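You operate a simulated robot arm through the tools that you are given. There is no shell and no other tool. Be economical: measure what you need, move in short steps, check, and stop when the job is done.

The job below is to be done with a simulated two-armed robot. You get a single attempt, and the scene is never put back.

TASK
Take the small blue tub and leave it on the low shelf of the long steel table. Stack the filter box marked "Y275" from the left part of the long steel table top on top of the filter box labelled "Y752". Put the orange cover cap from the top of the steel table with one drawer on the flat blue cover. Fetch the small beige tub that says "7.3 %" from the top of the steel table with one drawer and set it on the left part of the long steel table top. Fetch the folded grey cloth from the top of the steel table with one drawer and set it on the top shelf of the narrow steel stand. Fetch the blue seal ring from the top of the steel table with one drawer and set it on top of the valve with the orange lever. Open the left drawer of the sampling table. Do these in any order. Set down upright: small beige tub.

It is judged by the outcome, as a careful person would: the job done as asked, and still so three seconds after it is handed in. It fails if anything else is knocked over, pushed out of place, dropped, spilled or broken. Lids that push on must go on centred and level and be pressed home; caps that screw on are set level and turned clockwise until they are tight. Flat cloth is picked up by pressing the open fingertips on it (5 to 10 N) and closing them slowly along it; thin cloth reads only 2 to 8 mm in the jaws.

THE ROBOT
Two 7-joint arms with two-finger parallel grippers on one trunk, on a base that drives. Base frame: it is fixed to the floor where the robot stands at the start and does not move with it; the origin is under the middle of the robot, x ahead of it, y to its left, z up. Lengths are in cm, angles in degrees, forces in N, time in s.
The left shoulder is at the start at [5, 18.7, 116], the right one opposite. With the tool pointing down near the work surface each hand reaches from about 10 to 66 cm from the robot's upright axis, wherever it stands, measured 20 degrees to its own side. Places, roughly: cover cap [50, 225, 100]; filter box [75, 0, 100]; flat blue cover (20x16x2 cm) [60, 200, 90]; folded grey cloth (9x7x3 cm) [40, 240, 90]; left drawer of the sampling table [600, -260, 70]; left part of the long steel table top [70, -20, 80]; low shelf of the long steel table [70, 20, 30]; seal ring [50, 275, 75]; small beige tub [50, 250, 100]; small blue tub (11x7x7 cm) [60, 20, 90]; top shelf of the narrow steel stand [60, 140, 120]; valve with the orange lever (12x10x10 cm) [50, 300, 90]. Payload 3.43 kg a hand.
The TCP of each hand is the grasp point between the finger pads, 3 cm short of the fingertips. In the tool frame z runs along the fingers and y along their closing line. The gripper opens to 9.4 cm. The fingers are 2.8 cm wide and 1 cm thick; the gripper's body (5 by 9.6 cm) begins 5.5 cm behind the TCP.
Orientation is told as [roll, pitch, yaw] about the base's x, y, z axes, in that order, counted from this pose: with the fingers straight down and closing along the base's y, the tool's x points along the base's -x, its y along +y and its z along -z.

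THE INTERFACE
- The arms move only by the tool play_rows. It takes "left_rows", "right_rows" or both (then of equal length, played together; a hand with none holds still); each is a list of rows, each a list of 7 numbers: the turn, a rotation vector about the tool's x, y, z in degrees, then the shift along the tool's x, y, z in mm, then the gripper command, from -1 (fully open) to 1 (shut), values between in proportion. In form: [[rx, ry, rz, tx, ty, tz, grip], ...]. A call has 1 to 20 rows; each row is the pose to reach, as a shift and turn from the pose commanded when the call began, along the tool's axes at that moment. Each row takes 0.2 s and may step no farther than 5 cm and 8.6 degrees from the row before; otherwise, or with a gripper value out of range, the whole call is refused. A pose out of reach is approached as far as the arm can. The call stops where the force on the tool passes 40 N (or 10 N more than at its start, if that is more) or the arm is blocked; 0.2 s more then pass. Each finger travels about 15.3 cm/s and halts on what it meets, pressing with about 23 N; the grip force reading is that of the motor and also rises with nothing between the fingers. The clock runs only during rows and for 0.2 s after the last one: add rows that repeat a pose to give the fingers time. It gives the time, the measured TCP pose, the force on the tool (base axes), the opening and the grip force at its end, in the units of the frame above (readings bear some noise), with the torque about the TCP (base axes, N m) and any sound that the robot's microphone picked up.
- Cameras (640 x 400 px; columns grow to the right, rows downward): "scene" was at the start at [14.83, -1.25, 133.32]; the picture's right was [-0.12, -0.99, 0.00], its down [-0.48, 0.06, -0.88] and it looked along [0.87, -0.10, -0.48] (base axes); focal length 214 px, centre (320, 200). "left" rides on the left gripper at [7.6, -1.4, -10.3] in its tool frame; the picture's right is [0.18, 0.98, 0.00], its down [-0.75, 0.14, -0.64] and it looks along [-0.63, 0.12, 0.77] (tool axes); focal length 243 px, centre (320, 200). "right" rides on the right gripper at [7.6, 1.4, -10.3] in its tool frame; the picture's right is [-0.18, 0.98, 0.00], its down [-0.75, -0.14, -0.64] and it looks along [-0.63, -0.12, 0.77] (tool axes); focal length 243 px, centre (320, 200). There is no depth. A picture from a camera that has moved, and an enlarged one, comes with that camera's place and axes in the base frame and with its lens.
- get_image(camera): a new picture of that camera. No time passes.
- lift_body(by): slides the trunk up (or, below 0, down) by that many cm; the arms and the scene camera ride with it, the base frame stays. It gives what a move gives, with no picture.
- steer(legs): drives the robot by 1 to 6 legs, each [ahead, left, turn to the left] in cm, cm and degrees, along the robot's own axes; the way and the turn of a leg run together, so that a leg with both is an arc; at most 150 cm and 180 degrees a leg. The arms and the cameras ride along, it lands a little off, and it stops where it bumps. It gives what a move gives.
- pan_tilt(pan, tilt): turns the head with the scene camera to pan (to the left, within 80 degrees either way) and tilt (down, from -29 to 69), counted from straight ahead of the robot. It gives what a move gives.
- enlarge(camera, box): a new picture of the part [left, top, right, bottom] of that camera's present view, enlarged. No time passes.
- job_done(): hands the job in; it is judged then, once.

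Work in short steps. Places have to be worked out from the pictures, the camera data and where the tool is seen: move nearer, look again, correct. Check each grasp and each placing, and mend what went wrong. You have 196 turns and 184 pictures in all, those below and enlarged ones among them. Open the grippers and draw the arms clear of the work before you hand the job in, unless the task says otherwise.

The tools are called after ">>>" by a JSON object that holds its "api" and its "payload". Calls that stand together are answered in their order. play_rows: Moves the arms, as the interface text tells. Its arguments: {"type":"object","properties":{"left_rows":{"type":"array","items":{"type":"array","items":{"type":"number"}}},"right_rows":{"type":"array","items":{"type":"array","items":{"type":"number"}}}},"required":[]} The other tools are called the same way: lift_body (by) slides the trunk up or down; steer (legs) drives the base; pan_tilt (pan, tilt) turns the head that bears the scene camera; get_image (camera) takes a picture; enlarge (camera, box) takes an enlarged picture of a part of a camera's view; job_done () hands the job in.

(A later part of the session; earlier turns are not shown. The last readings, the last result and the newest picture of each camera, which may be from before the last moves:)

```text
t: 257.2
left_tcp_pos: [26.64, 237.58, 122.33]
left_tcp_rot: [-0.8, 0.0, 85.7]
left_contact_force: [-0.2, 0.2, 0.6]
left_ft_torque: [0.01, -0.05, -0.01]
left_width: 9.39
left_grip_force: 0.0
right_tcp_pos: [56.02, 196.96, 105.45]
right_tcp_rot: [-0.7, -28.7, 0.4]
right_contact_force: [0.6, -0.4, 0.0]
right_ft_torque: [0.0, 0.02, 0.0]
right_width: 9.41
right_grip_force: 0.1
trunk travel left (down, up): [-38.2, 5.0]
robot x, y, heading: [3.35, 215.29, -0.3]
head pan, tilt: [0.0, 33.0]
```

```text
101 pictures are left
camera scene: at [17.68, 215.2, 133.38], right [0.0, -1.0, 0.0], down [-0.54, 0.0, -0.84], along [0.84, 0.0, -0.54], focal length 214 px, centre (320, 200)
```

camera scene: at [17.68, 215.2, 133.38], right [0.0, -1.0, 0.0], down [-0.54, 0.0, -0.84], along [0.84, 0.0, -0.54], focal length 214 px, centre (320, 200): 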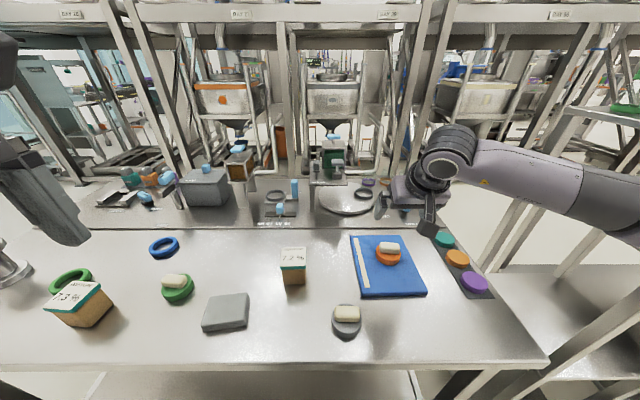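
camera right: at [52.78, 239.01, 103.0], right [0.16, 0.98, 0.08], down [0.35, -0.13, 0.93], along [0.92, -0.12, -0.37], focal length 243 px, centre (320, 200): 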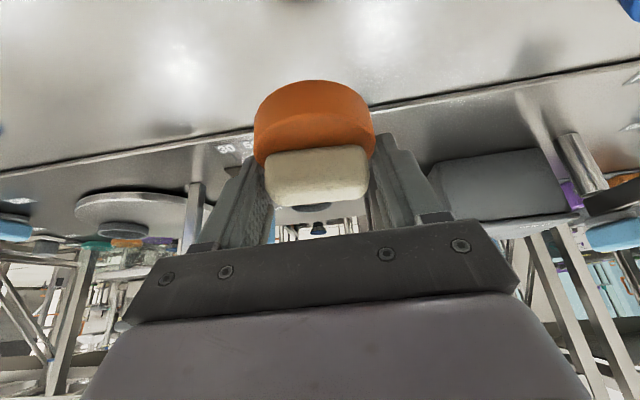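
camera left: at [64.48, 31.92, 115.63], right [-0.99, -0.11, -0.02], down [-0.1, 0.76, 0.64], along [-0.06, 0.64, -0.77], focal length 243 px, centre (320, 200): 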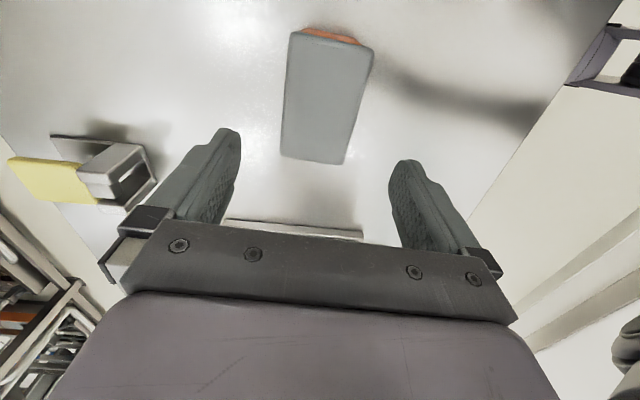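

The cap rests on the blue cover. Next is the cloth. First I'll look at the stand to plan its placement.

>>> {"api": "pan_tilt", "payload": {"pan": -50, "tilt": 15}}

>>> {"api": "get_image", "payload": {"camera": "scene"}}

```text
t: 258.4
left_tcp_pos: [26.67, 237.5, 122.36]
left_tcp_rot: [-0.9, 0.0, 85.9]
left_contact_force: [0.4, 0.5, 0.3]
left_ft_torque: [0.04, 0.01, 0.01]
left_width: 9.41
left_grip_force: 0.1
right_tcp_pos: [56.15, 196.87, 105.33]
right_tcp_rot: [-0.6, -28.7, 0.2]
right_contact_force: [-0.1, 0.2, 0.6]
right_ft_torque: [0.02, 0.01, 0.01]
right_width: 9.38
right_grip_force: 0.1
trunk travel left (down, up): [-38.2, 5.0]
robot x, y, heading: [3.08, 215.45, 0.1]
head pan, tilt: [-50.0, 15.0]
```

```text
100 pictures are left
camera scene: at [14.78, 208.04, 136.26], right [-0.77, -0.64, 0.0], down [-0.17, 0.2, -0.97], along [0.62, -0.74, -0.26], focal length 214 px, centre (320, 200)
```

scene: 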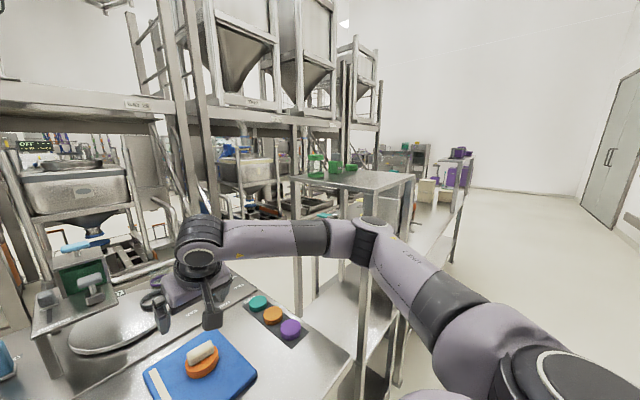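

The stand's top shelf is at z≈121, x≈43–87, y≈95–148, with two jars at its far side. I'll go back for the cloth, straighten the right hand and turn it to close along x.

>>> {"api": "steer", "payload": {"legs": [[0, 30, 0]]}}

>>> {"api": "play_rows", "payload": {"right_rows": [[0, 7, 0, 20, 22, -24, -1], [0, 14, 0, 40, 45, -48, -1], [0, 21, 0, 60, 68, -72, -1], [0, 28.7, 0, 79, 90, -95, -1]]}}

>>> {"api": "play_rows", "payload": {"right_rows": [[0, 0, 8.2, 0, 0, 0, -1], [0, 0, 16.4, 0, 0, 0, -1], [0, 0, 24.6, 0, 0, 0, -1], [0, 0, 32.8, 0, 0, 0, -1], [0, 0, 41, 0, 0, 0, -1], [0, 0, 49.2, 0, 0, 0, -1], [0, 0, 57.4, 0, 0, 0, -1], [0, 0, 65.6, 0, 0, 0, -1], [0, 0, 73.8, 0, 0, 0, -1], [0, 0, 82, 0, 0, 0, -1], [0, 0, 90, 0, 0, 0, -1]]}}

>>> {"api": "get_image", "payload": {"camera": "right"}}

```text
t: 261.6
left_tcp_pos: [26.78, 267.88, 122.23]
left_tcp_rot: [-0.9, 0.0, 85.9]
left_contact_force: [0.2, 0.1, -0.5]
left_ft_torque: [0.02, -0.01, 0.04]
left_width: 9.39
left_grip_force: 0.1
right_tcp_pos: [56.23, 227.15, 105.39]
right_tcp_rot: [-0.6, -28.8, 0.4]
right_contact_force: [-0.3, -1.4, -0.1]
right_ft_torque: [0.0, 0.01, -0.01]
right_width: 9.41
right_grip_force: 0.1
trunk travel left (down, up): [-38.2, 5.0]
robot x, y, heading: [3.13, 245.75, -0.2]
head pan, tilt: [-50.0, 15.0]
```

```text
t: 262.6
left_tcp_pos: [26.68, 267.9, 122.19]
left_tcp_rot: [-0.9, -0.1, 85.9]
left_contact_force: [0.2, 0.3, -0.5]
left_ft_torque: [0.0, 0.02, -0.02]
left_width: 9.42
left_grip_force: 0.1
right_tcp_pos: [44.7, 236.11, 109.78]
right_tcp_rot: [-0.6, 0.1, 0.1]
right_contact_force: [-0.2, 0.0, 0.0]
right_ft_torque: [0.01, 0.01, -0.02]
right_width: 9.41
right_grip_force: 0.1
trunk travel left (down, up): [-38.2, 5.0]
robot x, y, heading: [2.62, 246.02, -0.0]
head pan, tilt: [-50.0, 15.0]
```

```text
t: 265.0
left_tcp_pos: [26.78, 267.81, 122.1]
left_tcp_rot: [-1.0, 0.0, 85.9]
left_contact_force: [0.0, 0.4, -0.8]
left_ft_torque: [0.02, 0.02, 0.01]
left_width: 9.42
left_grip_force: 0.0
right_tcp_pos: [44.84, 236.17, 109.77]
right_tcp_rot: [0.0, -0.5, -90.2]
right_contact_force: [0.6, 1.0, -0.8]
right_ft_torque: [-0.02, 0.0, -0.02]
right_width: 9.42
right_grip_force: 0.2
trunk travel left (down, up): [-38.2, 5.0]
robot x, y, heading: [2.38, 245.78, -0.2]
head pan, tilt: [-50.0, 15.0]
```

```text
99 pictures are left
camera right: at [46.3, 243.73, 119.86], right [0.98, -0.19, 0.0], down [-0.14, -0.75, 0.65], along [-0.12, -0.64, -0.76], focal length 243 px, centre (320, 200)
```

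right: 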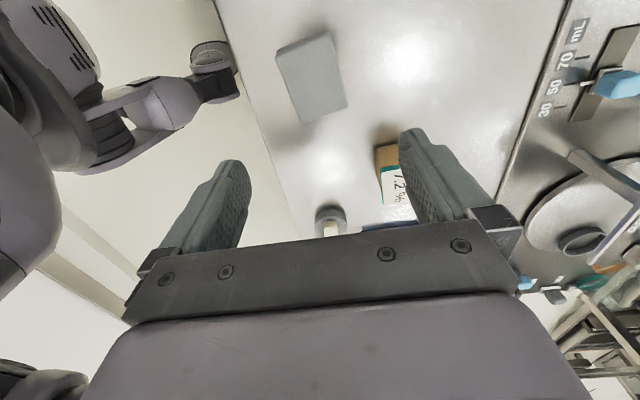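

The cloth is centred at (43.9, 235.9), turned 5°. I'll align and descend to just above the table with the jaws open.

>>> {"api": "play_rows", "payload": {"right_rows": [[0, 0, -2.5, -1, -4, 40, -1], [0, 0, -5, -2, -9, 80, -1], [0, 0, -5, -2, -9, 120, -1], [0, 0, -5, -2, -9, 160, -1], [0, 0, -5, -2, -9, 195, -1], [0, 0, -5, -2, -9, 214, -1], [0, 0, -5, -2, -9, 221, -1], [0, 0, -5, -2, -9, 221, -1]]}}

>>> {"api": "get_image", "payload": {"camera": "right"}}

```text
t: 266.5
left_tcp_pos: [26.75, 267.78, 122.27]
left_tcp_rot: [-1.0, 0.0, 85.7]
left_contact_force: [0.0, 0.2, -0.1]
left_ft_torque: [0.0, 0.01, 0.0]
left_width: 9.38
left_grip_force: 0.0
right_tcp_pos: [43.9, 235.87, 89.0]
right_tcp_rot: [0.2, -0.4, -84.7]
right_contact_force: [-8.7, -4.2, 15.6]
right_ft_torque: [0.01, 1.06, 0.16]
right_width: 9.41
right_grip_force: 0.0
trunk travel left (down, up): [-38.2, 5.0]
robot x, y, heading: [3.08, 245.49, -0.1]
head pan, tilt: [-50.0, 15.0]
stopped in row 7 (right hand): the force on the tool passed its limit at 46 N (the readings are from after the stop); the commanded pose is now the measured one
```

```text
98 pictures are left
camera right: at [44.56, 243.52, 99.07], right [1.0, -0.09, 0.0], down [-0.07, -0.76, 0.65], along [-0.06, -0.64, -0.76], focal length 243 px, centre (320, 200)
```

right: 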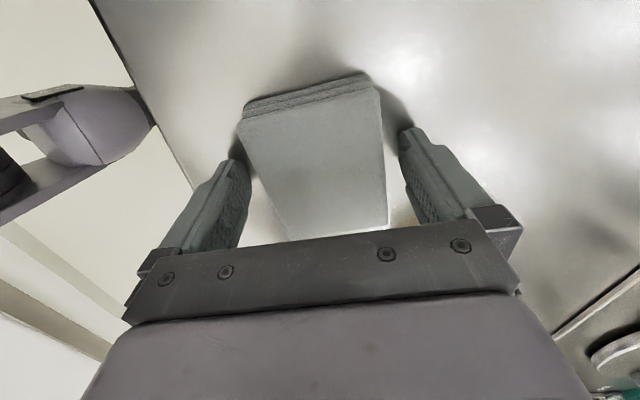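

Contact came at tip height ≈86, so this table is about 2 cm higher than I assumed. I'll lift 3 mm and close on the cloth's sides.

>>> {"api": "play_rows", "payload": {"right_rows": [[0, 0, 0, 0, 0, -4, -1], [0, 0, 0, 0, 0, -4, -0.6], [0, 0, 0, 0, 0, -4, -0.3], [0, 0, 0, 0, 0, -4, 0], [0, 0, 0, 0, 0, -4, 0.3], [0, 0, 0, 0, 0, -4, 0.6], [0, 0, 0, 0, 0, -4, 1], [0, 0, 0, 0, 0, -4, 1], [0, 0, 0, 0, 0, -4, 1]]}}

>>> {"api": "get_image", "payload": {"camera": "right"}}

```text
t: 268.5
left_tcp_pos: [26.77, 267.79, 122.2]
left_tcp_rot: [-0.9, 0.0, 85.8]
left_contact_force: [0.5, 0.6, 0.2]
left_ft_torque: [0.0, 0.03, 0.02]
left_width: 9.41
left_grip_force: 0.1
right_tcp_pos: [43.85, 235.98, 89.22]
right_tcp_rot: [0.2, -0.4, -84.8]
right_contact_force: [-0.3, -1.2, -0.4]
right_ft_torque: [0.02, 0.02, 0.0]
right_width: 6.79
right_grip_force: 23.3
trunk travel left (down, up): [-38.2, 5.0]
robot x, y, heading: [2.84, 245.74, -0.5]
head pan, tilt: [-50.0, 15.0]
```

```text
97 pictures are left
camera right: at [44.64, 243.56, 99.34], right [1.0, -0.1, 0.01], down [-0.08, -0.76, 0.65], along [-0.06, -0.64, -0.76], focal length 243 px, centre (320, 200)
```

right: 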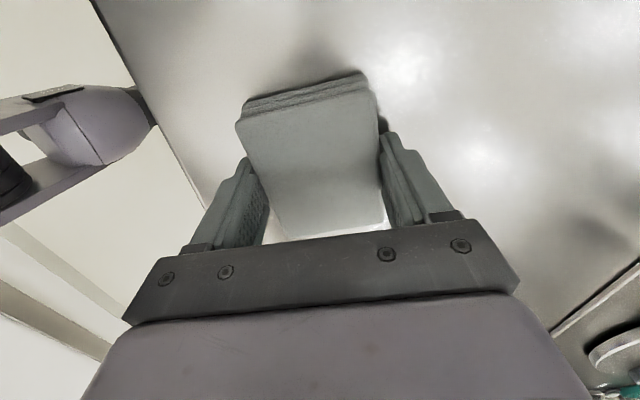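

The cloth is held (6.8 cm, 23 N). I'll lift it and check.

>>> {"api": "play_rows", "payload": {"right_rows": [[0, 0, 0, 0, 0, -15, 1], [0, 0, 0, 0, 0, -45, 1], [0, 0, 0, 0, 0, -90, 1], [0, 0, 0, 0, 0, -130, 1], [0, 0, 0, 0, 0, -170, 1], [0, 0, 0, 0, 0, -210, 1], [0, 0, 0, 0, 0, -250, 1], [0, 0, 0, 0, 0, -290, 1], [0, 0, 0, 0, 0, -330, 1], [0, 0, 0, 0, 0, -370, 1], [0, 0, 0, 0, 0, -370, 1]]}}

>>> {"api": "steer", "payload": {"legs": [[-35, 0, 0], [0, -85, 0]]}}

>>> {"api": "lift_body", "payload": {"by": 4.8}}

>>> {"api": "pan_tilt", "payload": {"pan": -15, "tilt": 20}}

>>> {"api": "get_image", "payload": {"camera": "scene"}}

```text
t: 270.9
left_tcp_pos: [26.71, 267.76, 122.25]
left_tcp_rot: [-1.0, 0.0, 85.8]
left_contact_force: [0.2, -0.6, -0.5]
left_ft_torque: [0.0, -0.01, 0.02]
left_width: 9.41
left_grip_force: 0.0
right_tcp_pos: [43.81, 236.17, 125.93]
right_tcp_rot: [0.3, -0.3, -84.8]
right_contact_force: [1.2, 0.5, -1.1]
right_ft_torque: [0.02, 0.04, 0.02]
right_width: 6.73
right_grip_force: 23.2
trunk travel left (down, up): [-38.2, 5.0]
robot x, y, heading: [3.1, 245.55, -0.3]
head pan, tilt: [-50.0, 15.0]
```

```text
t: 280.5
left_tcp_pos: [-7.8, 183.86, 122.22]
left_tcp_rot: [-0.9, 0.0, 85.8]
left_contact_force: [0.7, 0.0, 0.1]
left_ft_torque: [0.01, 0.0, 0.0]
left_width: 9.39
left_grip_force: 0.1
right_tcp_pos: [9.14, 152.17, 126.01]
right_tcp_rot: [0.3, -0.4, -85.0]
right_contact_force: [0.3, 0.2, 0.4]
right_ft_torque: [0.02, -0.02, 0.0]
right_width: 6.7
right_grip_force: 23.4
trunk travel left (down, up): [-38.2, 5.0]
robot x, y, heading: [-31.41, 161.8, -0.5]
head pan, tilt: [-50.0, 15.0]
```

```text
t: 281.4
left_tcp_pos: [-7.85, 183.79, 127.03]
left_tcp_rot: [-0.8, 0.0, 85.7]
left_contact_force: [-0.4, -0.2, 0.7]
left_ft_torque: [-0.06, 0.0, 0.02]
left_width: 9.41
left_grip_force: 0.0
right_tcp_pos: [9.08, 152.18, 130.74]
right_tcp_rot: [0.3, -0.4, -85.1]
right_contact_force: [0.1, -0.4, -0.3]
right_ft_torque: [0.01, 0.04, -0.03]
right_width: 6.67
right_grip_force: 23.0
trunk travel left (down, up): [-43.0, 0.2]
robot x, y, heading: [-31.3, 161.75, -0.3]
head pan, tilt: [-50.0, 15.0]
```

```text
t: 282.4
left_tcp_pos: [-7.78, 183.96, 127.05]
left_tcp_rot: [-1.0, 0.0, 85.7]
left_contact_force: [0.1, -0.3, -0.5]
left_ft_torque: [-0.02, 0.0, -0.02]
left_width: 9.37
left_grip_force: 0.0
right_tcp_pos: [9.2, 152.06, 130.88]
right_tcp_rot: [0.3, -0.3, -85.0]
right_contact_force: [-0.5, 0.9, -0.5]
right_ft_torque: [0.0, -0.02, 0.01]
right_width: 6.7
right_grip_force: 23.3
trunk travel left (down, up): [-43.0, 0.2]
robot x, y, heading: [-31.56, 161.71, -0.5]
head pan, tilt: [-15.0, 20.0]
```

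```text
96 pictures are left
camera scene: at [-16.69, 159.09, 140.25], right [-0.27, -0.96, 0.0], down [-0.33, 0.09, -0.94], along [0.91, -0.25, -0.34], focal length 214 px, centre (320, 200)
```

scene: 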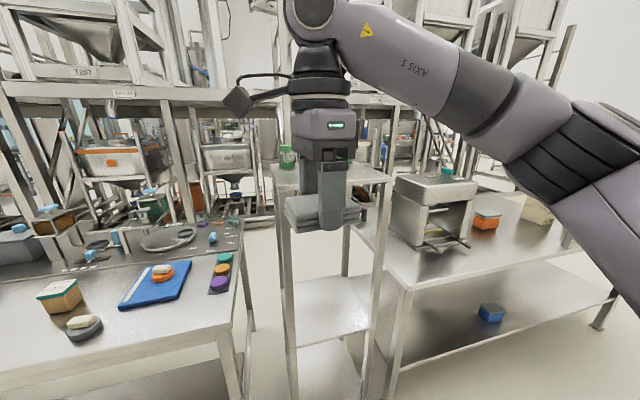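

The cloth is held well. The stand's top spans about x 43–77, y 122–153, z≈121–124. I'll drive in so the cloth comes over its front half.

>>> {"api": "steer", "payload": {"legs": [[0, -14, 0.4], [34, 0, 0]]}}

>>> {"api": "pan_tilt", "payload": {"pan": -5, "tilt": 20}}

>>> {"api": "get_image", "payload": {"camera": "scene"}}

>>> {"api": "get_image", "payload": {"camera": "right"}}

```text
t: 286.1
left_tcp_pos: [26.69, 169.96, 127.12]
left_tcp_rot: [-0.9, 0.0, 86.4]
left_contact_force: [0.2, 0.3, 0.6]
left_ft_torque: [0.0, -0.01, -0.05]
left_width: 9.4
left_grip_force: 0.1
right_tcp_pos: [44.13, 138.42, 130.79]
right_tcp_rot: [0.3, -0.4, -84.3]
right_contact_force: [0.1, 0.0, -0.5]
right_ft_torque: [-0.02, 0.01, 0.0]
right_width: 6.69
right_grip_force: 23.2
trunk travel left (down, up): [-43.0, 0.2]
robot x, y, heading: [2.71, 147.77, 0.2]
head pan, tilt: [-15.0, 20.0]
```

```text
t: 286.9
left_tcp_pos: [26.68, 170.02, 127.14]
left_tcp_rot: [-0.9, 0.0, 86.3]
left_contact_force: [0.3, 0.1, 0.5]
left_ft_torque: [-0.02, 0.01, 0.03]
left_width: 9.41
left_grip_force: 0.0
right_tcp_pos: [43.97, 138.48, 130.76]
right_tcp_rot: [0.3, -0.4, -84.3]
right_contact_force: [-1.3, -0.3, 0.0]
right_ft_torque: [0.0, 0.0, 0.0]
right_width: 6.69
right_grip_force: 23.0
trunk travel left (down, up): [-43.0, 0.2]
robot x, y, heading: [3.05, 147.54, -0.0]
head pan, tilt: [-5.0, 20.0]
```

```text
95 pictures are left
camera scene: at [18.31, 146.72, 140.25], right [-0.08, -1.0, 0.0], down [-0.34, 0.03, -0.94], along [0.94, -0.08, -0.34], focal length 214 px, centre (320, 200)
```

scene: 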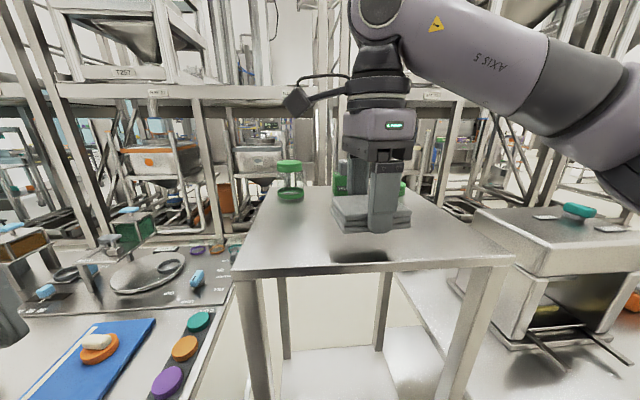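

```text
94 pictures are left
camera right: at [44.7, 146.17, 140.84], right [1.0, -0.09, 0.01], down [-0.07, -0.76, 0.65], along [-0.05, -0.64, -0.76], focal length 243 px, centre (320, 200)
```

right: 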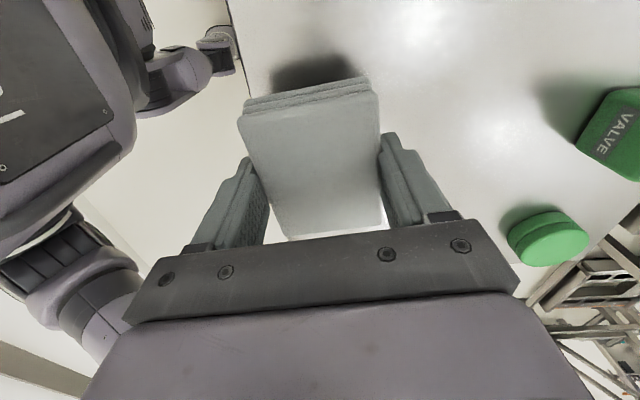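

Clear view: the stand top is free in front, with the jars at x≈65 and beyond. I'll move 6 cm in and lower toward the shelf.

>>> {"api": "play_rows", "payload": {"right_rows": [[0, 0, 0, -3, 30, 0, 1], [0, 0, 0, -6, 60, 0, 1], [0, 0, 0, -6, 60, 20, 1], [0, 0, 0, -6, 60, 40, 1], [0, 0, 0, -6, 60, 40, 1]]}}

>>> {"api": "get_image", "payload": {"camera": "scene"}}

```text
t: 288.1
left_tcp_pos: [26.6, 169.91, 127.09]
left_tcp_rot: [-1.0, 0.0, 86.2]
left_contact_force: [1.1, 0.2, 0.1]
left_ft_torque: [0.0, -0.01, 0.0]
left_width: 9.41
left_grip_force: 0.1
right_tcp_pos: [50.02, 138.41, 127.08]
right_tcp_rot: [0.8, -0.2, -84.5]
right_contact_force: [9.2, -1.9, 30.1]
right_ft_torque: [-0.05, 0.05, 0.05]
right_width: 6.75
right_grip_force: 22.2
trunk travel left (down, up): [-43.0, 0.2]
robot x, y, heading: [3.42, 147.44, 0.4]
head pan, tilt: [-5.0, 20.0]
```

```text
93 pictures are left
camera scene: at [18.23, 146.74, 140.32], right [-0.08, -1.0, 0.0], down [-0.34, 0.03, -0.94], along [0.94, -0.08, -0.34], focal length 214 px, centre (320, 200)
```

scene: 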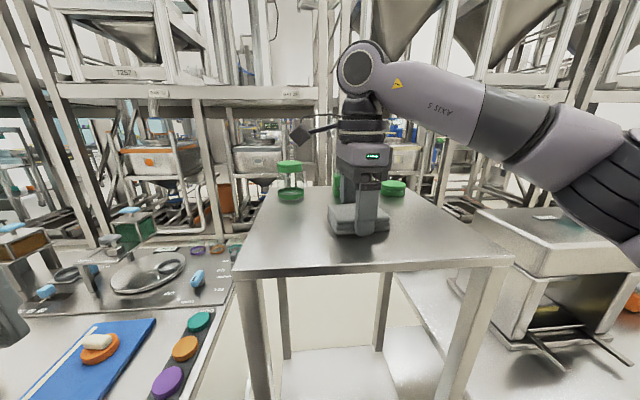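

It's in contact (30 N). I'll release, then rise straight up.

>>> {"api": "play_rows", "payload": {"right_rows": [[0, 0, 0, 0, 0, -3, 0.8], [0, 0, 0, 0, 0, -3, 0], [0, 0, 0, 0, 0, -3, -1], [0, 0, 0, 0, 0, -3, -1], [0, 0, 0, 0, 0, -30, -1], [0, 0, 0, 0, 0, -65, -1], [0, 0, 0, 0, -30, -90, -1], [0, 0, 0, 0, -70, -100, -1]]}}

>>> {"api": "get_image", "payload": {"camera": "scene"}}

```text
t: 289.9
left_tcp_pos: [26.57, 169.95, 126.99]
left_tcp_rot: [-1.1, -0.1, 86.3]
left_contact_force: [0.3, -0.4, -0.3]
left_ft_torque: [-0.04, 0.0, 0.0]
left_width: 9.38
left_grip_force: 0.1
right_tcp_pos: [43.23, 137.67, 136.98]
right_tcp_rot: [0.3, -0.4, -84.3]
right_contact_force: [-1.1, -0.3, 0.4]
right_ft_torque: [-0.02, -0.02, -0.01]
right_width: 9.38
right_grip_force: 0.0
trunk travel left (down, up): [-43.0, 0.2]
robot x, y, heading: [3.14, 147.56, 0.3]
head pan, tilt: [-5.0, 20.0]
```

```text
92 pictures are left
camera scene: at [18.24, 146.69, 140.26], right [-0.08, -1.0, 0.0], down [-0.34, 0.03, -0.94], along [0.94, -0.08, -0.34], focal length 214 px, centre (320, 200)
```

scene: 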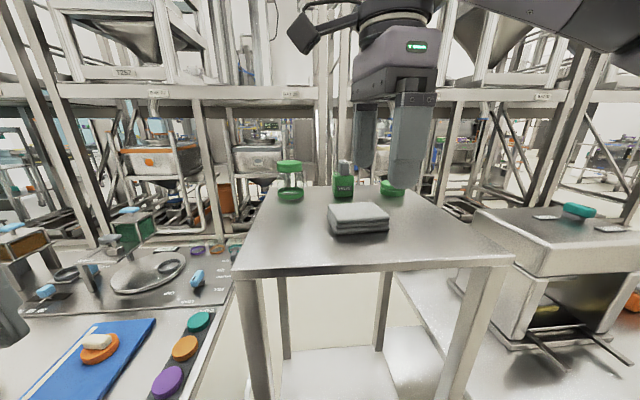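

The cloth sits on the stand's top shelf. Now for the seal ring: I'll back off, tuck the right hand, turn the left hand to yaw 0, and drive to y≈263.

>>> {"api": "steer", "payload": {"legs": [[-30, 0, 0], [0, 117, 0]]}}

>>> {"api": "play_rows", "payload": {"right_rows": [[0, 0, 0, -16, -18, 0, -1], [0, 0, 0, -32, -36, 0, -1], [0, 0, 0, -48, -54, 0, -1], [0, 0, 0, -64, -72, 0, -1], [0, 0, 0, -80, -90, 0, -1], [0, 0, 0, -96, -108, 0, -1], [0, 0, 0, -112, -126, 0, -1], [0, 0, 0, -128, -144, 0, -1], [0, 0, 0, -144, -160, 0, -1], [0, 0, 0, -160, -170, 0, -1], [0, 0, 0, -163, -177, 0, -1]], "left_rows": [[0, 0, 7.9, 0, -10, 0, -1], [0, 0, 15.7, 0, -20, 0, -1], [0, 0, 23.6, 0, -30, 0, -1], [0, 0, 31.4, 0, -40, 0, -1], [0, 0, 39.3, 0, -50, 0, -1], [0, 0, 47.1, 0, -60, 0, -1], [0, 0, 55, 0, -70, 0, -1], [0, 0, 62.9, 0, -80, 0, -1], [0, 0, 70.7, 0, -90, 0, -1], [0, 0, 78.6, 0, -100, 0, -1], [0, 0, 86.4, 0, -100, 0, -1]]}}

>>> {"api": "lift_body", "payload": {"by": -8}}

>>> {"api": "pan_tilt", "payload": {"pan": 5, "tilt": 35}}

>>> {"api": "get_image", "payload": {"camera": "scene"}}

```text
t: 302.1
left_tcp_pos: [-3.75, 287.02, 126.96]
left_tcp_rot: [-1.0, 0.0, 86.1]
left_contact_force: [0.9, 0.0, -0.4]
left_ft_torque: [0.01, -0.01, 0.0]
left_width: 9.39
left_grip_force: 0.1
right_tcp_pos: [12.62, 254.6, 136.89]
right_tcp_rot: [0.2, -0.4, -84.6]
right_contact_force: [-0.9, 0.3, -0.4]
right_ft_torque: [0.0, -0.02, 0.03]
right_width: 9.4
right_grip_force: 0.0
trunk travel left (down, up): [-43.0, 0.2]
robot x, y, heading: [-27.13, 264.69, -0.1]
head pan, tilt: [-5.0, 20.0]
```

```text
t: 304.5
left_tcp_pos: [6.17, 286.27, 127.19]
left_tcp_rot: [0.1, -0.8, -0.5]
left_contact_force: [0.1, -0.3, 0.0]
left_ft_torque: [0.02, 0.0, -0.03]
left_width: 9.37
left_grip_force: 0.1
right_tcp_pos: [-2.71, 237.86, 135.76]
right_tcp_rot: [0.3, -0.4, -84.6]
right_contact_force: [0.6, 0.4, 0.6]
right_ft_torque: [0.01, -0.02, 0.02]
right_width: 9.4
right_grip_force: 0.1
right hand out of reach, approached as far as the arm can: row 10, 11
trunk travel left (down, up): [-43.0, 0.2]
robot x, y, heading: [-27.36, 264.52, 0.1]
head pan, tilt: [-5.0, 20.0]
```

```text
t: 305.6
left_tcp_pos: [6.2, 286.34, 119.24]
left_tcp_rot: [-0.1, -0.9, -0.5]
left_contact_force: [0.1, 0.4, 0.0]
left_ft_torque: [-0.05, -0.02, 0.0]
left_width: 9.4
left_grip_force: 0.1
right_tcp_pos: [-2.64, 237.77, 127.75]
right_tcp_rot: [0.3, -0.2, -84.6]
right_contact_force: [0.0, 0.3, -1.4]
right_ft_torque: [0.02, 0.03, -0.01]
right_width: 9.41
right_grip_force: 0.1
trunk travel left (down, up): [-35.0, 8.2]
robot x, y, heading: [-27.36, 264.74, -0.2]
head pan, tilt: [-5.0, 20.0]
```

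```text
t: 306.4
left_tcp_pos: [6.39, 286.24, 119.17]
left_tcp_rot: [0.0, -0.9, -0.5]
left_contact_force: [0.1, 0.3, 0.3]
left_ft_torque: [0.01, 0.01, 0.01]
left_width: 9.41
left_grip_force: 0.0
right_tcp_pos: [-2.68, 237.76, 127.81]
right_tcp_rot: [0.2, -0.3, -84.6]
right_contact_force: [0.4, 0.4, 0.4]
right_ft_torque: [0.0, 0.01, 0.0]
right_width: 9.4
right_grip_force: 0.0
trunk travel left (down, up): [-35.0, 8.2]
robot x, y, heading: [-27.07, 264.57, 0.1]
head pan, tilt: [5.0, 35.0]
```

```text
91 pictures are left
camera scene: at [-12.78, 265.29, 129.87], right [0.09, -1.0, 0.0], down [-0.57, -0.05, -0.82], along [0.82, 0.07, -0.57], focal length 214 px, centre (320, 200)
```

scene: 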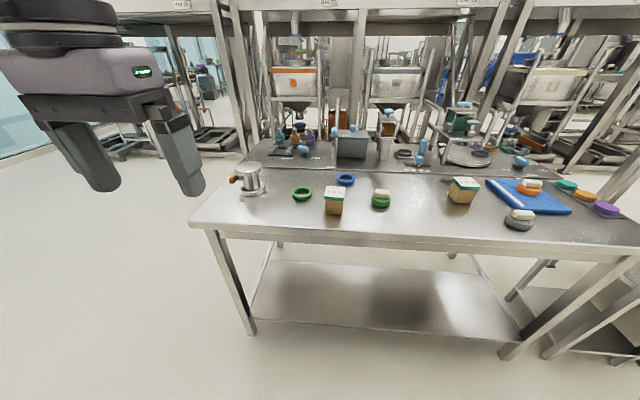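

Driving up to the table.

>>> {"api": "steer", "payload": {"legs": [[31, 0, 0]]}}

>>> {"api": "play_rows", "payload": {"left_rows": [[0, -3, 0, -28, -26, 5, -1], [0, -6, 0, -56, -52, 10, -1], [0, -9, 0, -84, -78, 15, -1], [0, -12, 0, -112, -104, 30, -1], [0, -16, 0, -140, -130, 55, -1], [0, -20, 0, -168, -156, 80, -1], [0, -24, 0, -196, -182, 105, -1], [0, -28, 0, -220, -208, 130, -1], [0, -28, 0, -238, -230, 150, -1], [0, -28, 0, -238, -230, 150, -1]]}}

>>> {"api": "get_image", "payload": {"camera": "scene"}}

>>> {"api": "get_image", "payload": {"camera": "left"}}

```text
t: 308.5
left_tcp_pos: [37.6, 286.52, 119.21]
left_tcp_rot: [0.0, -0.9, -0.2]
left_contact_force: [-0.4, 0.2, 0.0]
left_ft_torque: [-0.01, 0.01, 0.01]
left_width: 9.42
left_grip_force: 0.1
right_tcp_pos: [28.84, 237.91, 127.75]
right_tcp_rot: [0.4, -0.4, -84.5]
right_contact_force: [-0.1, 0.4, 0.8]
right_ft_torque: [-0.01, 0.0, 0.01]
right_width: 9.4
right_grip_force: 0.1
trunk travel left (down, up): [-35.0, 8.2]
robot x, y, heading: [3.86, 265.01, 0.0]
head pan, tilt: [5.0, 35.0]
```

```text
t: 310.7
left_tcp_pos: [61.24, 263.54, 104.57]
left_tcp_rot: [-0.1, -29.1, -0.1]
left_contact_force: [0.6, 0.1, -0.5]
left_ft_torque: [-0.02, 0.0, -0.03]
left_width: 9.39
left_grip_force: 0.0
right_tcp_pos: [28.76, 238.04, 127.63]
right_tcp_rot: [0.4, -0.3, -84.4]
right_contact_force: [0.2, -0.3, 0.6]
right_ft_torque: [0.01, 0.0, -0.01]
right_width: 9.4
right_grip_force: 0.0
trunk travel left (down, up): [-35.0, 8.2]
robot x, y, heading: [3.62, 264.56, 0.1]
head pan, tilt: [5.0, 35.0]
```

```text
90 pictures are left
camera scene: at [18.58, 265.42, 129.87], right [0.09, -1.0, 0.0], down [-0.57, -0.05, -0.82], along [0.82, 0.07, -0.57], focal length 214 px, centre (320, 200)
```

scene: 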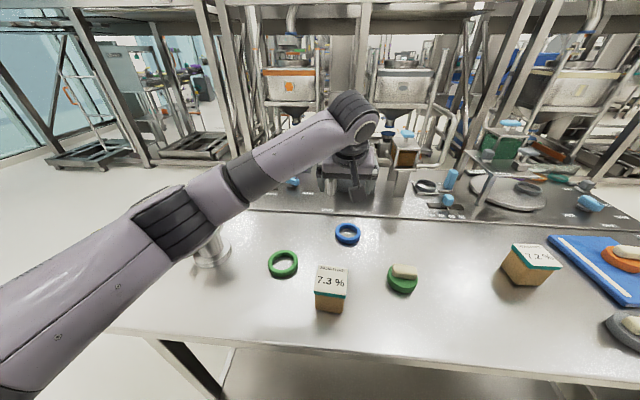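

```text
89 pictures are left
camera left: at [49.76, 262.17, 109.95], right [-0.16, 0.98, -0.09], down [0.35, 0.14, 0.93], along [0.92, 0.11, -0.37], focal length 243 px, centre (320, 200)
```

left: 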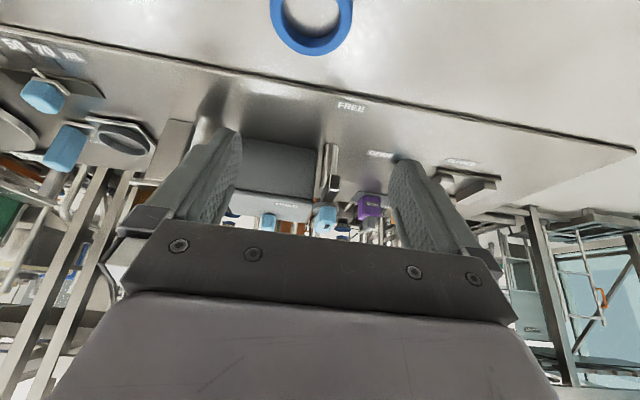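

The ring's centre is at (64.4, 262.0). I'll descend around its outside and stop just above the table.

>>> {"api": "play_rows", "payload": {"left_rows": [[0, 0, 0, 14, -8, 30, -1], [0, 0, 0, 28, -15, 65, -1], [0, 0, 0, 42, -15, 100, -1], [0, 0, 0, 50, -15, 122, -1], [0, 0, 0, 54, -15, 132, -1], [0, 0, 0, 54, -15, 132, -1]]}}

>>> {"api": "get_image", "payload": {"camera": "left"}}

>>> {"api": "enlarge", "payload": {"camera": "scene", "box": [280, 160, 420, 280]}}

```text
t: 312.1
left_tcp_pos: [63.06, 261.87, 90.45]
left_tcp_rot: [-0.1, -28.8, -0.2]
left_contact_force: [-0.2, 0.0, -0.4]
left_ft_torque: [0.0, -0.02, 0.0]
left_width: 9.4
left_grip_force: 0.1
right_tcp_pos: [28.85, 237.85, 127.75]
right_tcp_rot: [0.3, -0.3, -84.4]
right_contact_force: [0.4, -0.3, -0.5]
right_ft_torque: [0.01, 0.01, 0.01]
right_width: 9.42
right_grip_force: 0.0
trunk travel left (down, up): [-35.0, 8.2]
robot x, y, heading: [4.0, 264.39, 0.3]
head pan, tilt: [5.0, 35.0]
```

```text
88 pictures are left
camera left: at [51.53, 260.34, 95.79], right [-0.16, 0.98, -0.09], down [0.35, 0.14, 0.93], along [0.92, 0.11, -0.37], focal length 243 px, centre (320, 200)
```

left: 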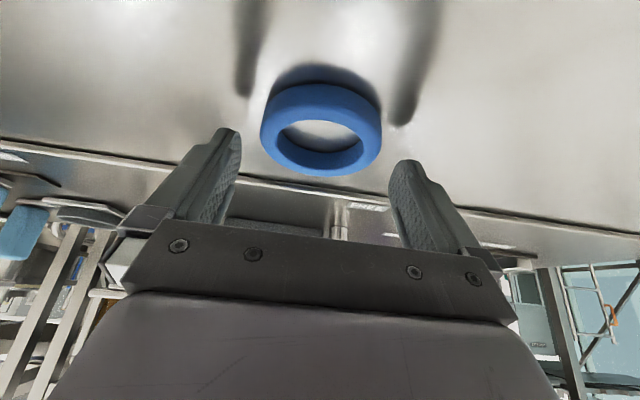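

```text
3.33 times, centred on (350, 220) of scene
camera zoom: at [18.59, 265.39, 129.87], right [0.09, -1.0, 0.0], down [-0.57, -0.05, -0.82], along [0.82, 0.07, -0.57], focal length 715 px, centre (220, 133)
```

zoom: 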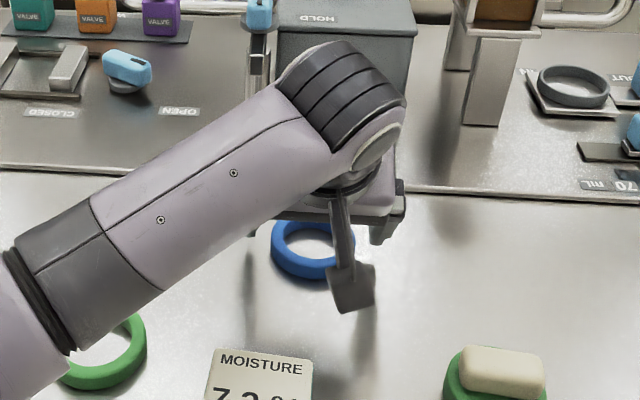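

Refined: the ring is 6.2 cm across, centred at (63.5, 261.3). I'll shift slightly, lower to 89.8, and close.

>>> {"api": "play_rows", "payload": {"left_rows": [[0, 0, 0, 7, -5, 0, -1], [0, 0, 0, 13.5, -5, -0.5, -1], [0, 0, 0, 13.5, -5, -0.5, -1], [0, 0, 0, 13.5, -5, -0.5, -0.6], [0, 0, 0, 13.5, -5, -0.5, -0.2], [0, 0, 0, 13.5, -5, -0.5, 0.2], [0, 0, 0, 13.5, -5, -0.5, 0.6], [0, 0, 0, 13.5, -5, -0.5, 1], [0, 0, 0, 13.5, -5, -0.5, 1]]}}

>>> {"api": "get_image", "payload": {"camera": "left"}}

```text
t: 314.1
left_tcp_pos: [61.86, 261.28, 89.9]
left_tcp_rot: [-0.1, -29.1, -0.2]
left_contact_force: [-0.7, -0.1, 7.4]
left_ft_torque: [0.3, -0.13, 0.05]
left_width: 6.81
left_grip_force: 22.4
right_tcp_pos: [28.65, 237.98, 127.75]
right_tcp_rot: [0.4, -0.3, -84.5]
right_contact_force: [0.1, 0.1, -0.6]
right_ft_torque: [0.02, -0.02, -0.02]
right_width: 9.41
right_grip_force: 0.1
trunk travel left (down, up): [-35.0, 8.2]
robot x, y, heading: [3.88, 264.28, 0.2]
head pan, tilt: [5.0, 35.0]
```

```text
86 pictures are left
camera left: at [50.27, 259.85, 95.31], right [-0.16, 0.98, -0.09], down [0.35, 0.14, 0.93], along [0.92, 0.11, -0.36], focal length 243 px, centre (320, 200)
```

left: 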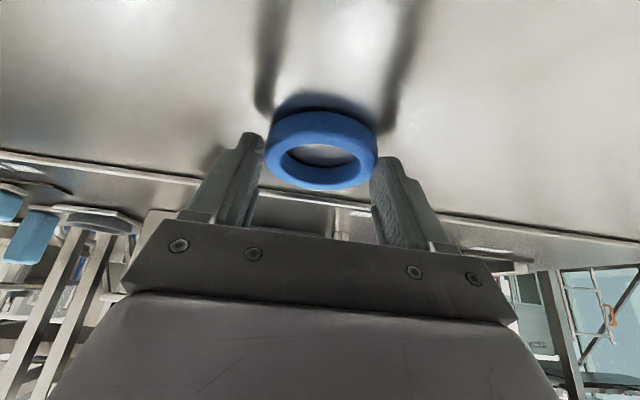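

Gripped at 6.8 cm. I'll lift 16 cm and look at ring and valve.

>>> {"api": "play_rows", "payload": {"left_rows": [[0, 0, 0, -6, 0, -11, 1], [0, 0, 0, -20, 0, -35, 1], [0, 0, 0, -39, 0, -70, 1], [0, 0, 0, -58, 0, -105, 1], [0, 0, 0, -78, 0, -140, 1], [0, 0, 0, -78, 0, -140, 1]]}}

>>> {"api": "pan_tilt", "payload": {"pan": 30, "tilt": 30}}

>>> {"api": "get_image", "payload": {"camera": "left"}}

>>> {"api": "get_image", "payload": {"camera": "scene"}}

```text
t: 315.5
left_tcp_pos: [61.75, 261.31, 105.96]
left_tcp_rot: [-0.1, -28.9, -0.2]
left_contact_force: [0.0, -0.2, 0.3]
left_ft_torque: [-0.01, 0.0, 0.0]
left_width: 0.39
left_grip_force: 23.0
right_tcp_pos: [28.87, 237.93, 127.72]
right_tcp_rot: [0.4, -0.3, -84.3]
right_contact_force: [-0.4, -0.9, 0.0]
right_ft_torque: [-0.01, 0.0, -0.01]
right_width: 9.4
right_grip_force: 0.1
trunk travel left (down, up): [-35.0, 8.2]
robot x, y, heading: [3.58, 264.88, 0.4]
head pan, tilt: [5.0, 35.0]
```

```text
t: 316.4
left_tcp_pos: [61.69, 261.36, 105.88]
left_tcp_rot: [0.0, -28.9, -0.1]
left_contact_force: [0.1, -0.1, -1.4]
left_ft_torque: [0.03, 0.0, 0.01]
left_width: 0.42
left_grip_force: 23.6
right_tcp_pos: [28.79, 237.91, 127.71]
right_tcp_rot: [0.4, -0.4, -84.3]
right_contact_force: [1.1, 0.2, 0.3]
right_ft_torque: [0.02, -0.03, 0.02]
right_width: 9.42
right_grip_force: 0.1
trunk travel left (down, up): [-35.0, 8.2]
robot x, y, heading: [4.05, 264.64, 0.2]
head pan, tilt: [30.0, 30.0]
```

```text
85 pictures are left
camera left: at [50.14, 259.81, 111.19], right [-0.16, 0.98, -0.09], down [0.35, 0.14, 0.93], along [0.92, 0.11, -0.37], focal length 243 px, centre (320, 200)
```

left: 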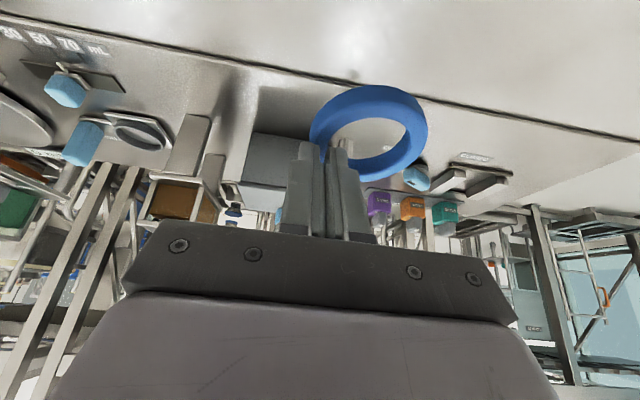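

```text
84 pictures are left
camera scene: at [17.64, 269.14, 130.64], right [0.5, -0.86, 0.0], down [-0.43, -0.25, -0.87], along [0.75, 0.43, -0.5], focal length 214 px, centre (320, 200)
```

scene: 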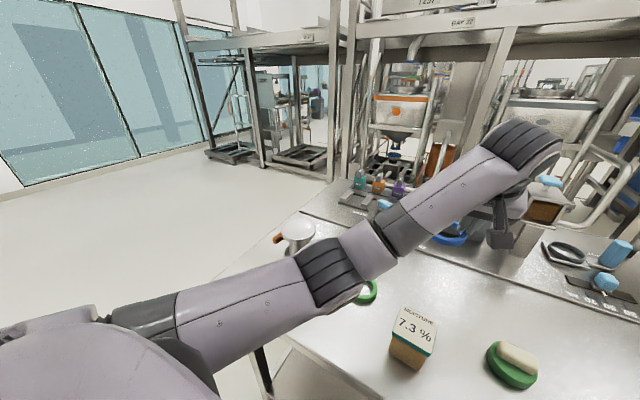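

The jaws have closed to 0.4 cm and the ring seems to hang from the tips. I'll look closely.

>>> {"api": "enlarge", "payload": {"camera": "left", "box": [240, 60, 460, 240]}}

>>> {"api": "enlarge", "payload": {"camera": "scene", "box": [400, 160, 600, 290]}}

```text
2.22 times, centred on (350, 150) of left
camera zoom: at [50.14, 259.81, 111.19], right [-0.16, 0.98, -0.09], down [0.35, 0.14, 0.93], along [0.92, 0.11, -0.37], focal length 539 px, centre (253, 311)
```

zoom: 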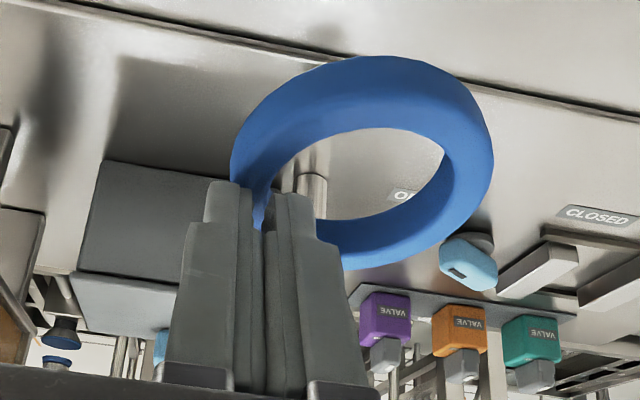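

```text
3.08 times, centred on (500, 225) of scene
camera zoom: at [17.64, 269.14, 130.64], right [0.5, -0.86, 0.0], down [-0.43, -0.25, -0.87], along [0.75, 0.43, -0.5], focal length 660 px, centre (-234, 123)
```

zoom: 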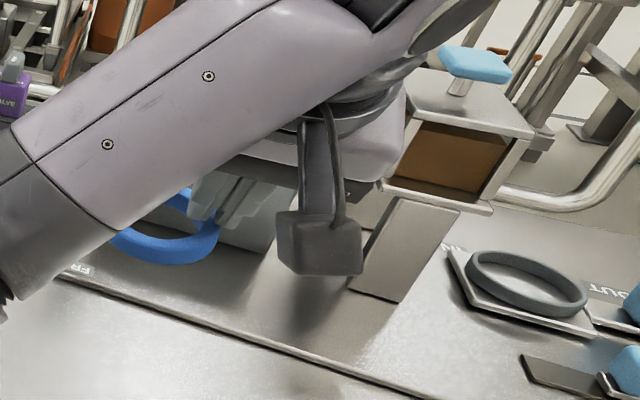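

The ring is only pinched by its edge. I'll set it back down on a free spot (x≈59) and regrip properly with an upright hand.

>>> {"api": "play_rows", "payload": {"left_rows": [[0, 0, 0, 26, 0, 0, 1], [0, 0, 0, 52, 0, -5, 1], [0, 0, 0, 70, 0, 20, 1], [0, 0, 0, 88, 0, 45, 1], [0, 0, 0, 105, 0, 70, 1], [0, 0, 0, 118, 0, 90, 1], [0, 0, 0, 118, 0, 90, 1]]}}

>>> {"api": "enlarge", "payload": {"camera": "left", "box": [220, 40, 460, 240]}}

```text
t: 318.2
left_tcp_pos: [58.04, 264.59, 92.65]
left_tcp_rot: [2.6, -30.6, 1.4]
left_contact_force: [0.4, -0.4, 0.3]
left_ft_torque: [-0.01, -0.02, -0.01]
left_width: 0.0
left_grip_force: 22.4
right_tcp_pos: [28.86, 237.95, 127.72]
right_tcp_rot: [0.4, -0.4, -84.4]
right_contact_force: [-0.3, -0.1, 0.5]
right_ft_torque: [0.01, -0.02, 0.0]
right_width: 9.4
right_grip_force: 0.0
trunk travel left (down, up): [-35.0, 8.2]
robot x, y, heading: [4.18, 264.5, 0.0]
head pan, tilt: [30.0, 30.0]
stopped in row 7 (left hand): the arm was blocked; the commanded pose is now the measured one
```

```text
2.00 times, centred on (340, 140) of left
camera zoom: at [46.36, 262.33, 97.6], right [-0.21, 0.98, -0.06], down [0.31, 0.12, 0.94], along [0.93, 0.18, -0.33], focal length 485 px, centre (280, 320)
```

zoom: 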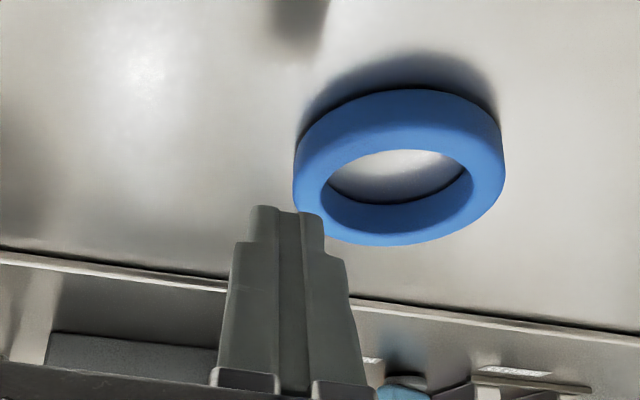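

The ring came free and lies flat, but the arm was blocked by something, perhaps near the valve. I'll check the scene before moving.

>>> {"api": "get_image", "payload": {"camera": "scene"}}

```text
80 pictures are left
camera scene: at [17.64, 269.16, 130.64], right [0.5, -0.86, 0.0], down [-0.43, -0.25, -0.87], along [0.75, 0.44, -0.5], focal length 214 px, centre (320, 200)
```

scene: 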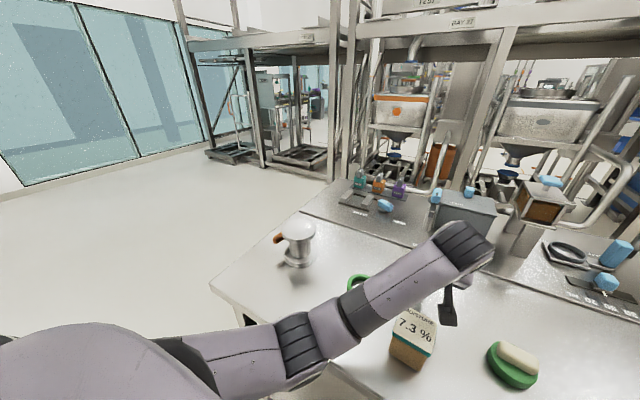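

The valve and tub are untouched; likely the elbow met the table's edge. I'll raise the hand and the trunk, shift the base a little, and straighten the hand.

>>> {"api": "play_rows", "payload": {"left_rows": [[0, 0, 0, -15, 0, -26, 1], [0, 0, 0, -30, 0, -51, 1], [0, 0, 0, -45, 0, -77, 1], [0, 0, 0, -61, 0, -103, 1], [-2, 6, 0, -61, 0, -103, 0], [-2.6, 12, 0, -61, 0, -103, -1], [-2.6, 18, -1.4, -61, 0, -103, -1]]}}

>>> {"api": "lift_body", "payload": {"by": 5}}

>>> {"api": "steer", "payload": {"legs": [[0, -9, 0]]}}

>>> {"api": "get_image", "payload": {"camera": "left"}}

```text
t: 319.8
left_tcp_pos: [57.82, 263.77, 104.57]
left_tcp_rot: [4.1, -12.6, 4.2]
left_contact_force: [0.0, -0.1, 0.2]
left_ft_torque: [0.0, 0.02, 0.02]
left_width: 9.38
left_grip_force: 0.0
left hand out of reach, approached as far as the arm can: row 5, 6
right_tcp_pos: [28.67, 237.89, 127.76]
right_tcp_rot: [0.4, -0.3, -84.4]
right_contact_force: [0.8, 0.2, -0.2]
right_ft_torque: [-0.01, -0.01, 0.02]
right_width: 9.42
right_grip_force: 0.0
trunk travel left (down, up): [-35.0, 8.2]
robot x, y, heading: [4.11, 264.53, 0.3]
head pan, tilt: [30.0, 30.0]
```

```text
t: 320.7
left_tcp_pos: [57.97, 263.84, 109.58]
left_tcp_rot: [4.1, -12.7, 4.0]
left_contact_force: [0.1, -0.1, 0.1]
left_ft_torque: [0.0, 0.0, -0.01]
left_width: 9.42
left_grip_force: 0.0
right_tcp_pos: [28.81, 237.98, 132.69]
right_tcp_rot: [0.3, -0.3, -84.4]
right_contact_force: [0.2, 0.9, 0.1]
right_ft_torque: [0.01, -0.01, 0.01]
right_width: 9.4
right_grip_force: 0.1
trunk travel left (down, up): [-40.0, 3.2]
robot x, y, heading: [3.85, 264.81, 0.2]
head pan, tilt: [30.0, 30.0]
```

```text
t: 322.2
left_tcp_pos: [57.92, 254.65, 109.53]
left_tcp_rot: [4.1, -12.7, 3.9]
left_contact_force: [-0.8, 0.0, -0.3]
left_ft_torque: [0.02, -0.01, -0.01]
left_width: 9.41
left_grip_force: 0.1
right_tcp_pos: [28.87, 228.76, 132.81]
right_tcp_rot: [0.4, -0.3, -84.6]
right_contact_force: [-0.8, -0.5, -0.2]
right_ft_torque: [0.0, 0.01, 0.01]
right_width: 9.37
right_grip_force: 0.0
trunk travel left (down, up): [-40.0, 3.2]
robot x, y, heading: [4.25, 255.67, 0.2]
head pan, tilt: [30.0, 30.0]
```

```text
79 pictures are left
camera left: at [48.49, 251.73, 117.82], right [-0.26, 0.96, 0.03], down [0.58, 0.14, 0.8], along [0.77, 0.23, -0.6], focal length 243 px, centre (320, 200)
```

left: 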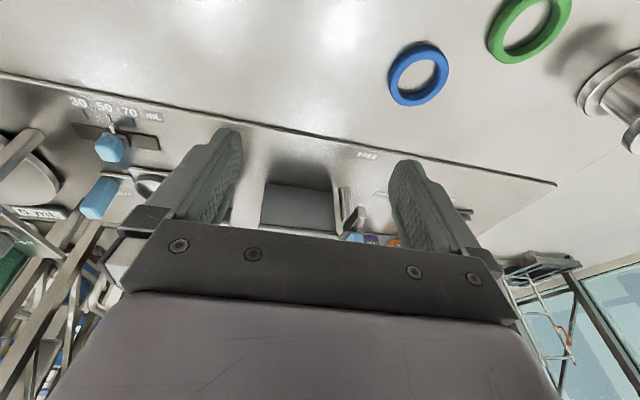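

The ring is now at (59.8, 268.5). I'll correct the hand's small roll and yaw and move above the ring.

>>> {"api": "play_rows", "payload": {"left_rows": [[1.6, 0, 1, 0, 40, 20, -1], [3.3, 0, 2, -1, 80, 45, -1], [4.9, 0, 3, -2, 115, 70, -1], [4.9, 0, 3, -2, 130, 87, -1], [4.9, 0, 3, -2, 130, 87, -1]]}}

>>> {"api": "get_image", "payload": {"camera": "left"}}

```text
t: 323.4
left_tcp_pos: [58.87, 268.49, 101.89]
left_tcp_rot: [-0.3, -12.6, 0.8]
left_contact_force: [0.8, -0.5, 0.2]
left_ft_torque: [0.0, 0.01, -0.01]
left_width: 9.39
left_grip_force: 0.1
right_tcp_pos: [28.79, 228.77, 132.76]
right_tcp_rot: [0.4, -0.3, -84.5]
right_contact_force: [-0.1, 0.4, -0.7]
right_ft_torque: [0.0, 0.0, -0.03]
right_width: 9.4
right_grip_force: 0.0
trunk travel left (down, up): [-40.0, 3.2]
robot x, y, heading: [4.26, 255.86, 0.3]
head pan, tilt: [30.0, 30.0]
```

```text
78 pictures are left
camera left: at [49.3, 266.81, 110.27], right [-0.19, 0.98, -0.04], down [0.59, 0.15, 0.79], along [0.78, 0.13, -0.61], focal length 243 px, centre (320, 200)
```

left: 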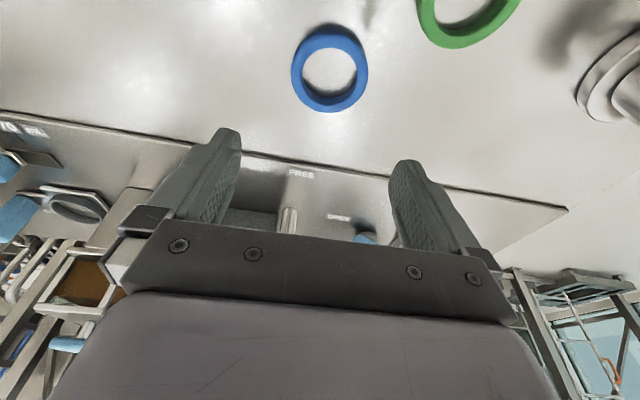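

The hand is right over the ring. I'll descend to near the table slowly.

>>> {"api": "play_rows", "payload": {"left_rows": [[0, 0, 0, 8, 3, 40, -1], [0, 0, 0, 16, 3, 75, -1], [0, 0, 0, 22, 3, 100, -1], [0, 0, 0, 24, 3, 113, -1], [0, 0, 0, 25, 3, 118, -1], [0, 0, 0, 25, 3, 118, -1]]}}

>>> {"api": "get_image", "payload": {"camera": "left"}}

```text
t: 324.8
left_tcp_pos: [59.18, 268.7, 89.91]
left_tcp_rot: [-0.2, -12.6, 0.9]
left_contact_force: [-0.1, -0.1, -0.2]
left_ft_torque: [0.03, -0.01, 0.01]
left_width: 9.44
left_grip_force: 0.0
right_tcp_pos: [28.9, 228.8, 132.65]
right_tcp_rot: [0.4, -0.3, -84.5]
right_contact_force: [-0.2, 0.4, 0.6]
right_ft_torque: [0.01, -0.02, -0.02]
right_width: 9.4
right_grip_force: 0.1
trunk travel left (down, up): [-40.0, 3.2]
robot x, y, heading: [3.99, 255.9, 0.2]
head pan, tilt: [30.0, 30.0]
```

```text
77 pictures are left
camera left: at [49.46, 267.0, 98.37], right [-0.19, 0.98, -0.04], down [0.59, 0.15, 0.79], along [0.78, 0.13, -0.61], focal length 243 px, centre (320, 200)
```

left: 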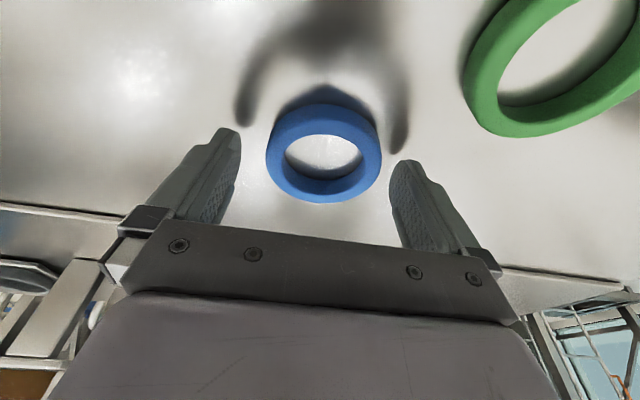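

Good centring. I'll lower 7 mm more so the tips are level with the ring's middle, and close.

>>> {"api": "play_rows", "payload": {"left_rows": [[0, 0, 0, 3, 0, 3.5, -1], [0, 0, 0, 5, 0, 7, -1], [0, 0, 0, 5, 0, 7, -1]]}}

```text
t: 325.6
left_tcp_pos: [58.67, 268.7, 89.28]
left_tcp_rot: [-0.3, -12.6, 0.7]
left_contact_force: [0.6, -0.4, 3.1]
left_ft_torque: [0.22, 0.01, -0.01]
left_width: 9.4
left_grip_force: 0.1
right_tcp_pos: [28.77, 228.7, 132.84]
right_tcp_rot: [0.4, -0.3, -84.5]
right_contact_force: [0.8, -0.4, -0.3]
right_ft_torque: [-0.03, 0.01, -0.02]
right_width: 9.4
right_grip_force: 0.0
trunk travel left (down, up): [-40.0, 3.2]
robot x, y, heading: [4.27, 255.77, 0.5]
head pan, tilt: [30.0, 30.0]
```

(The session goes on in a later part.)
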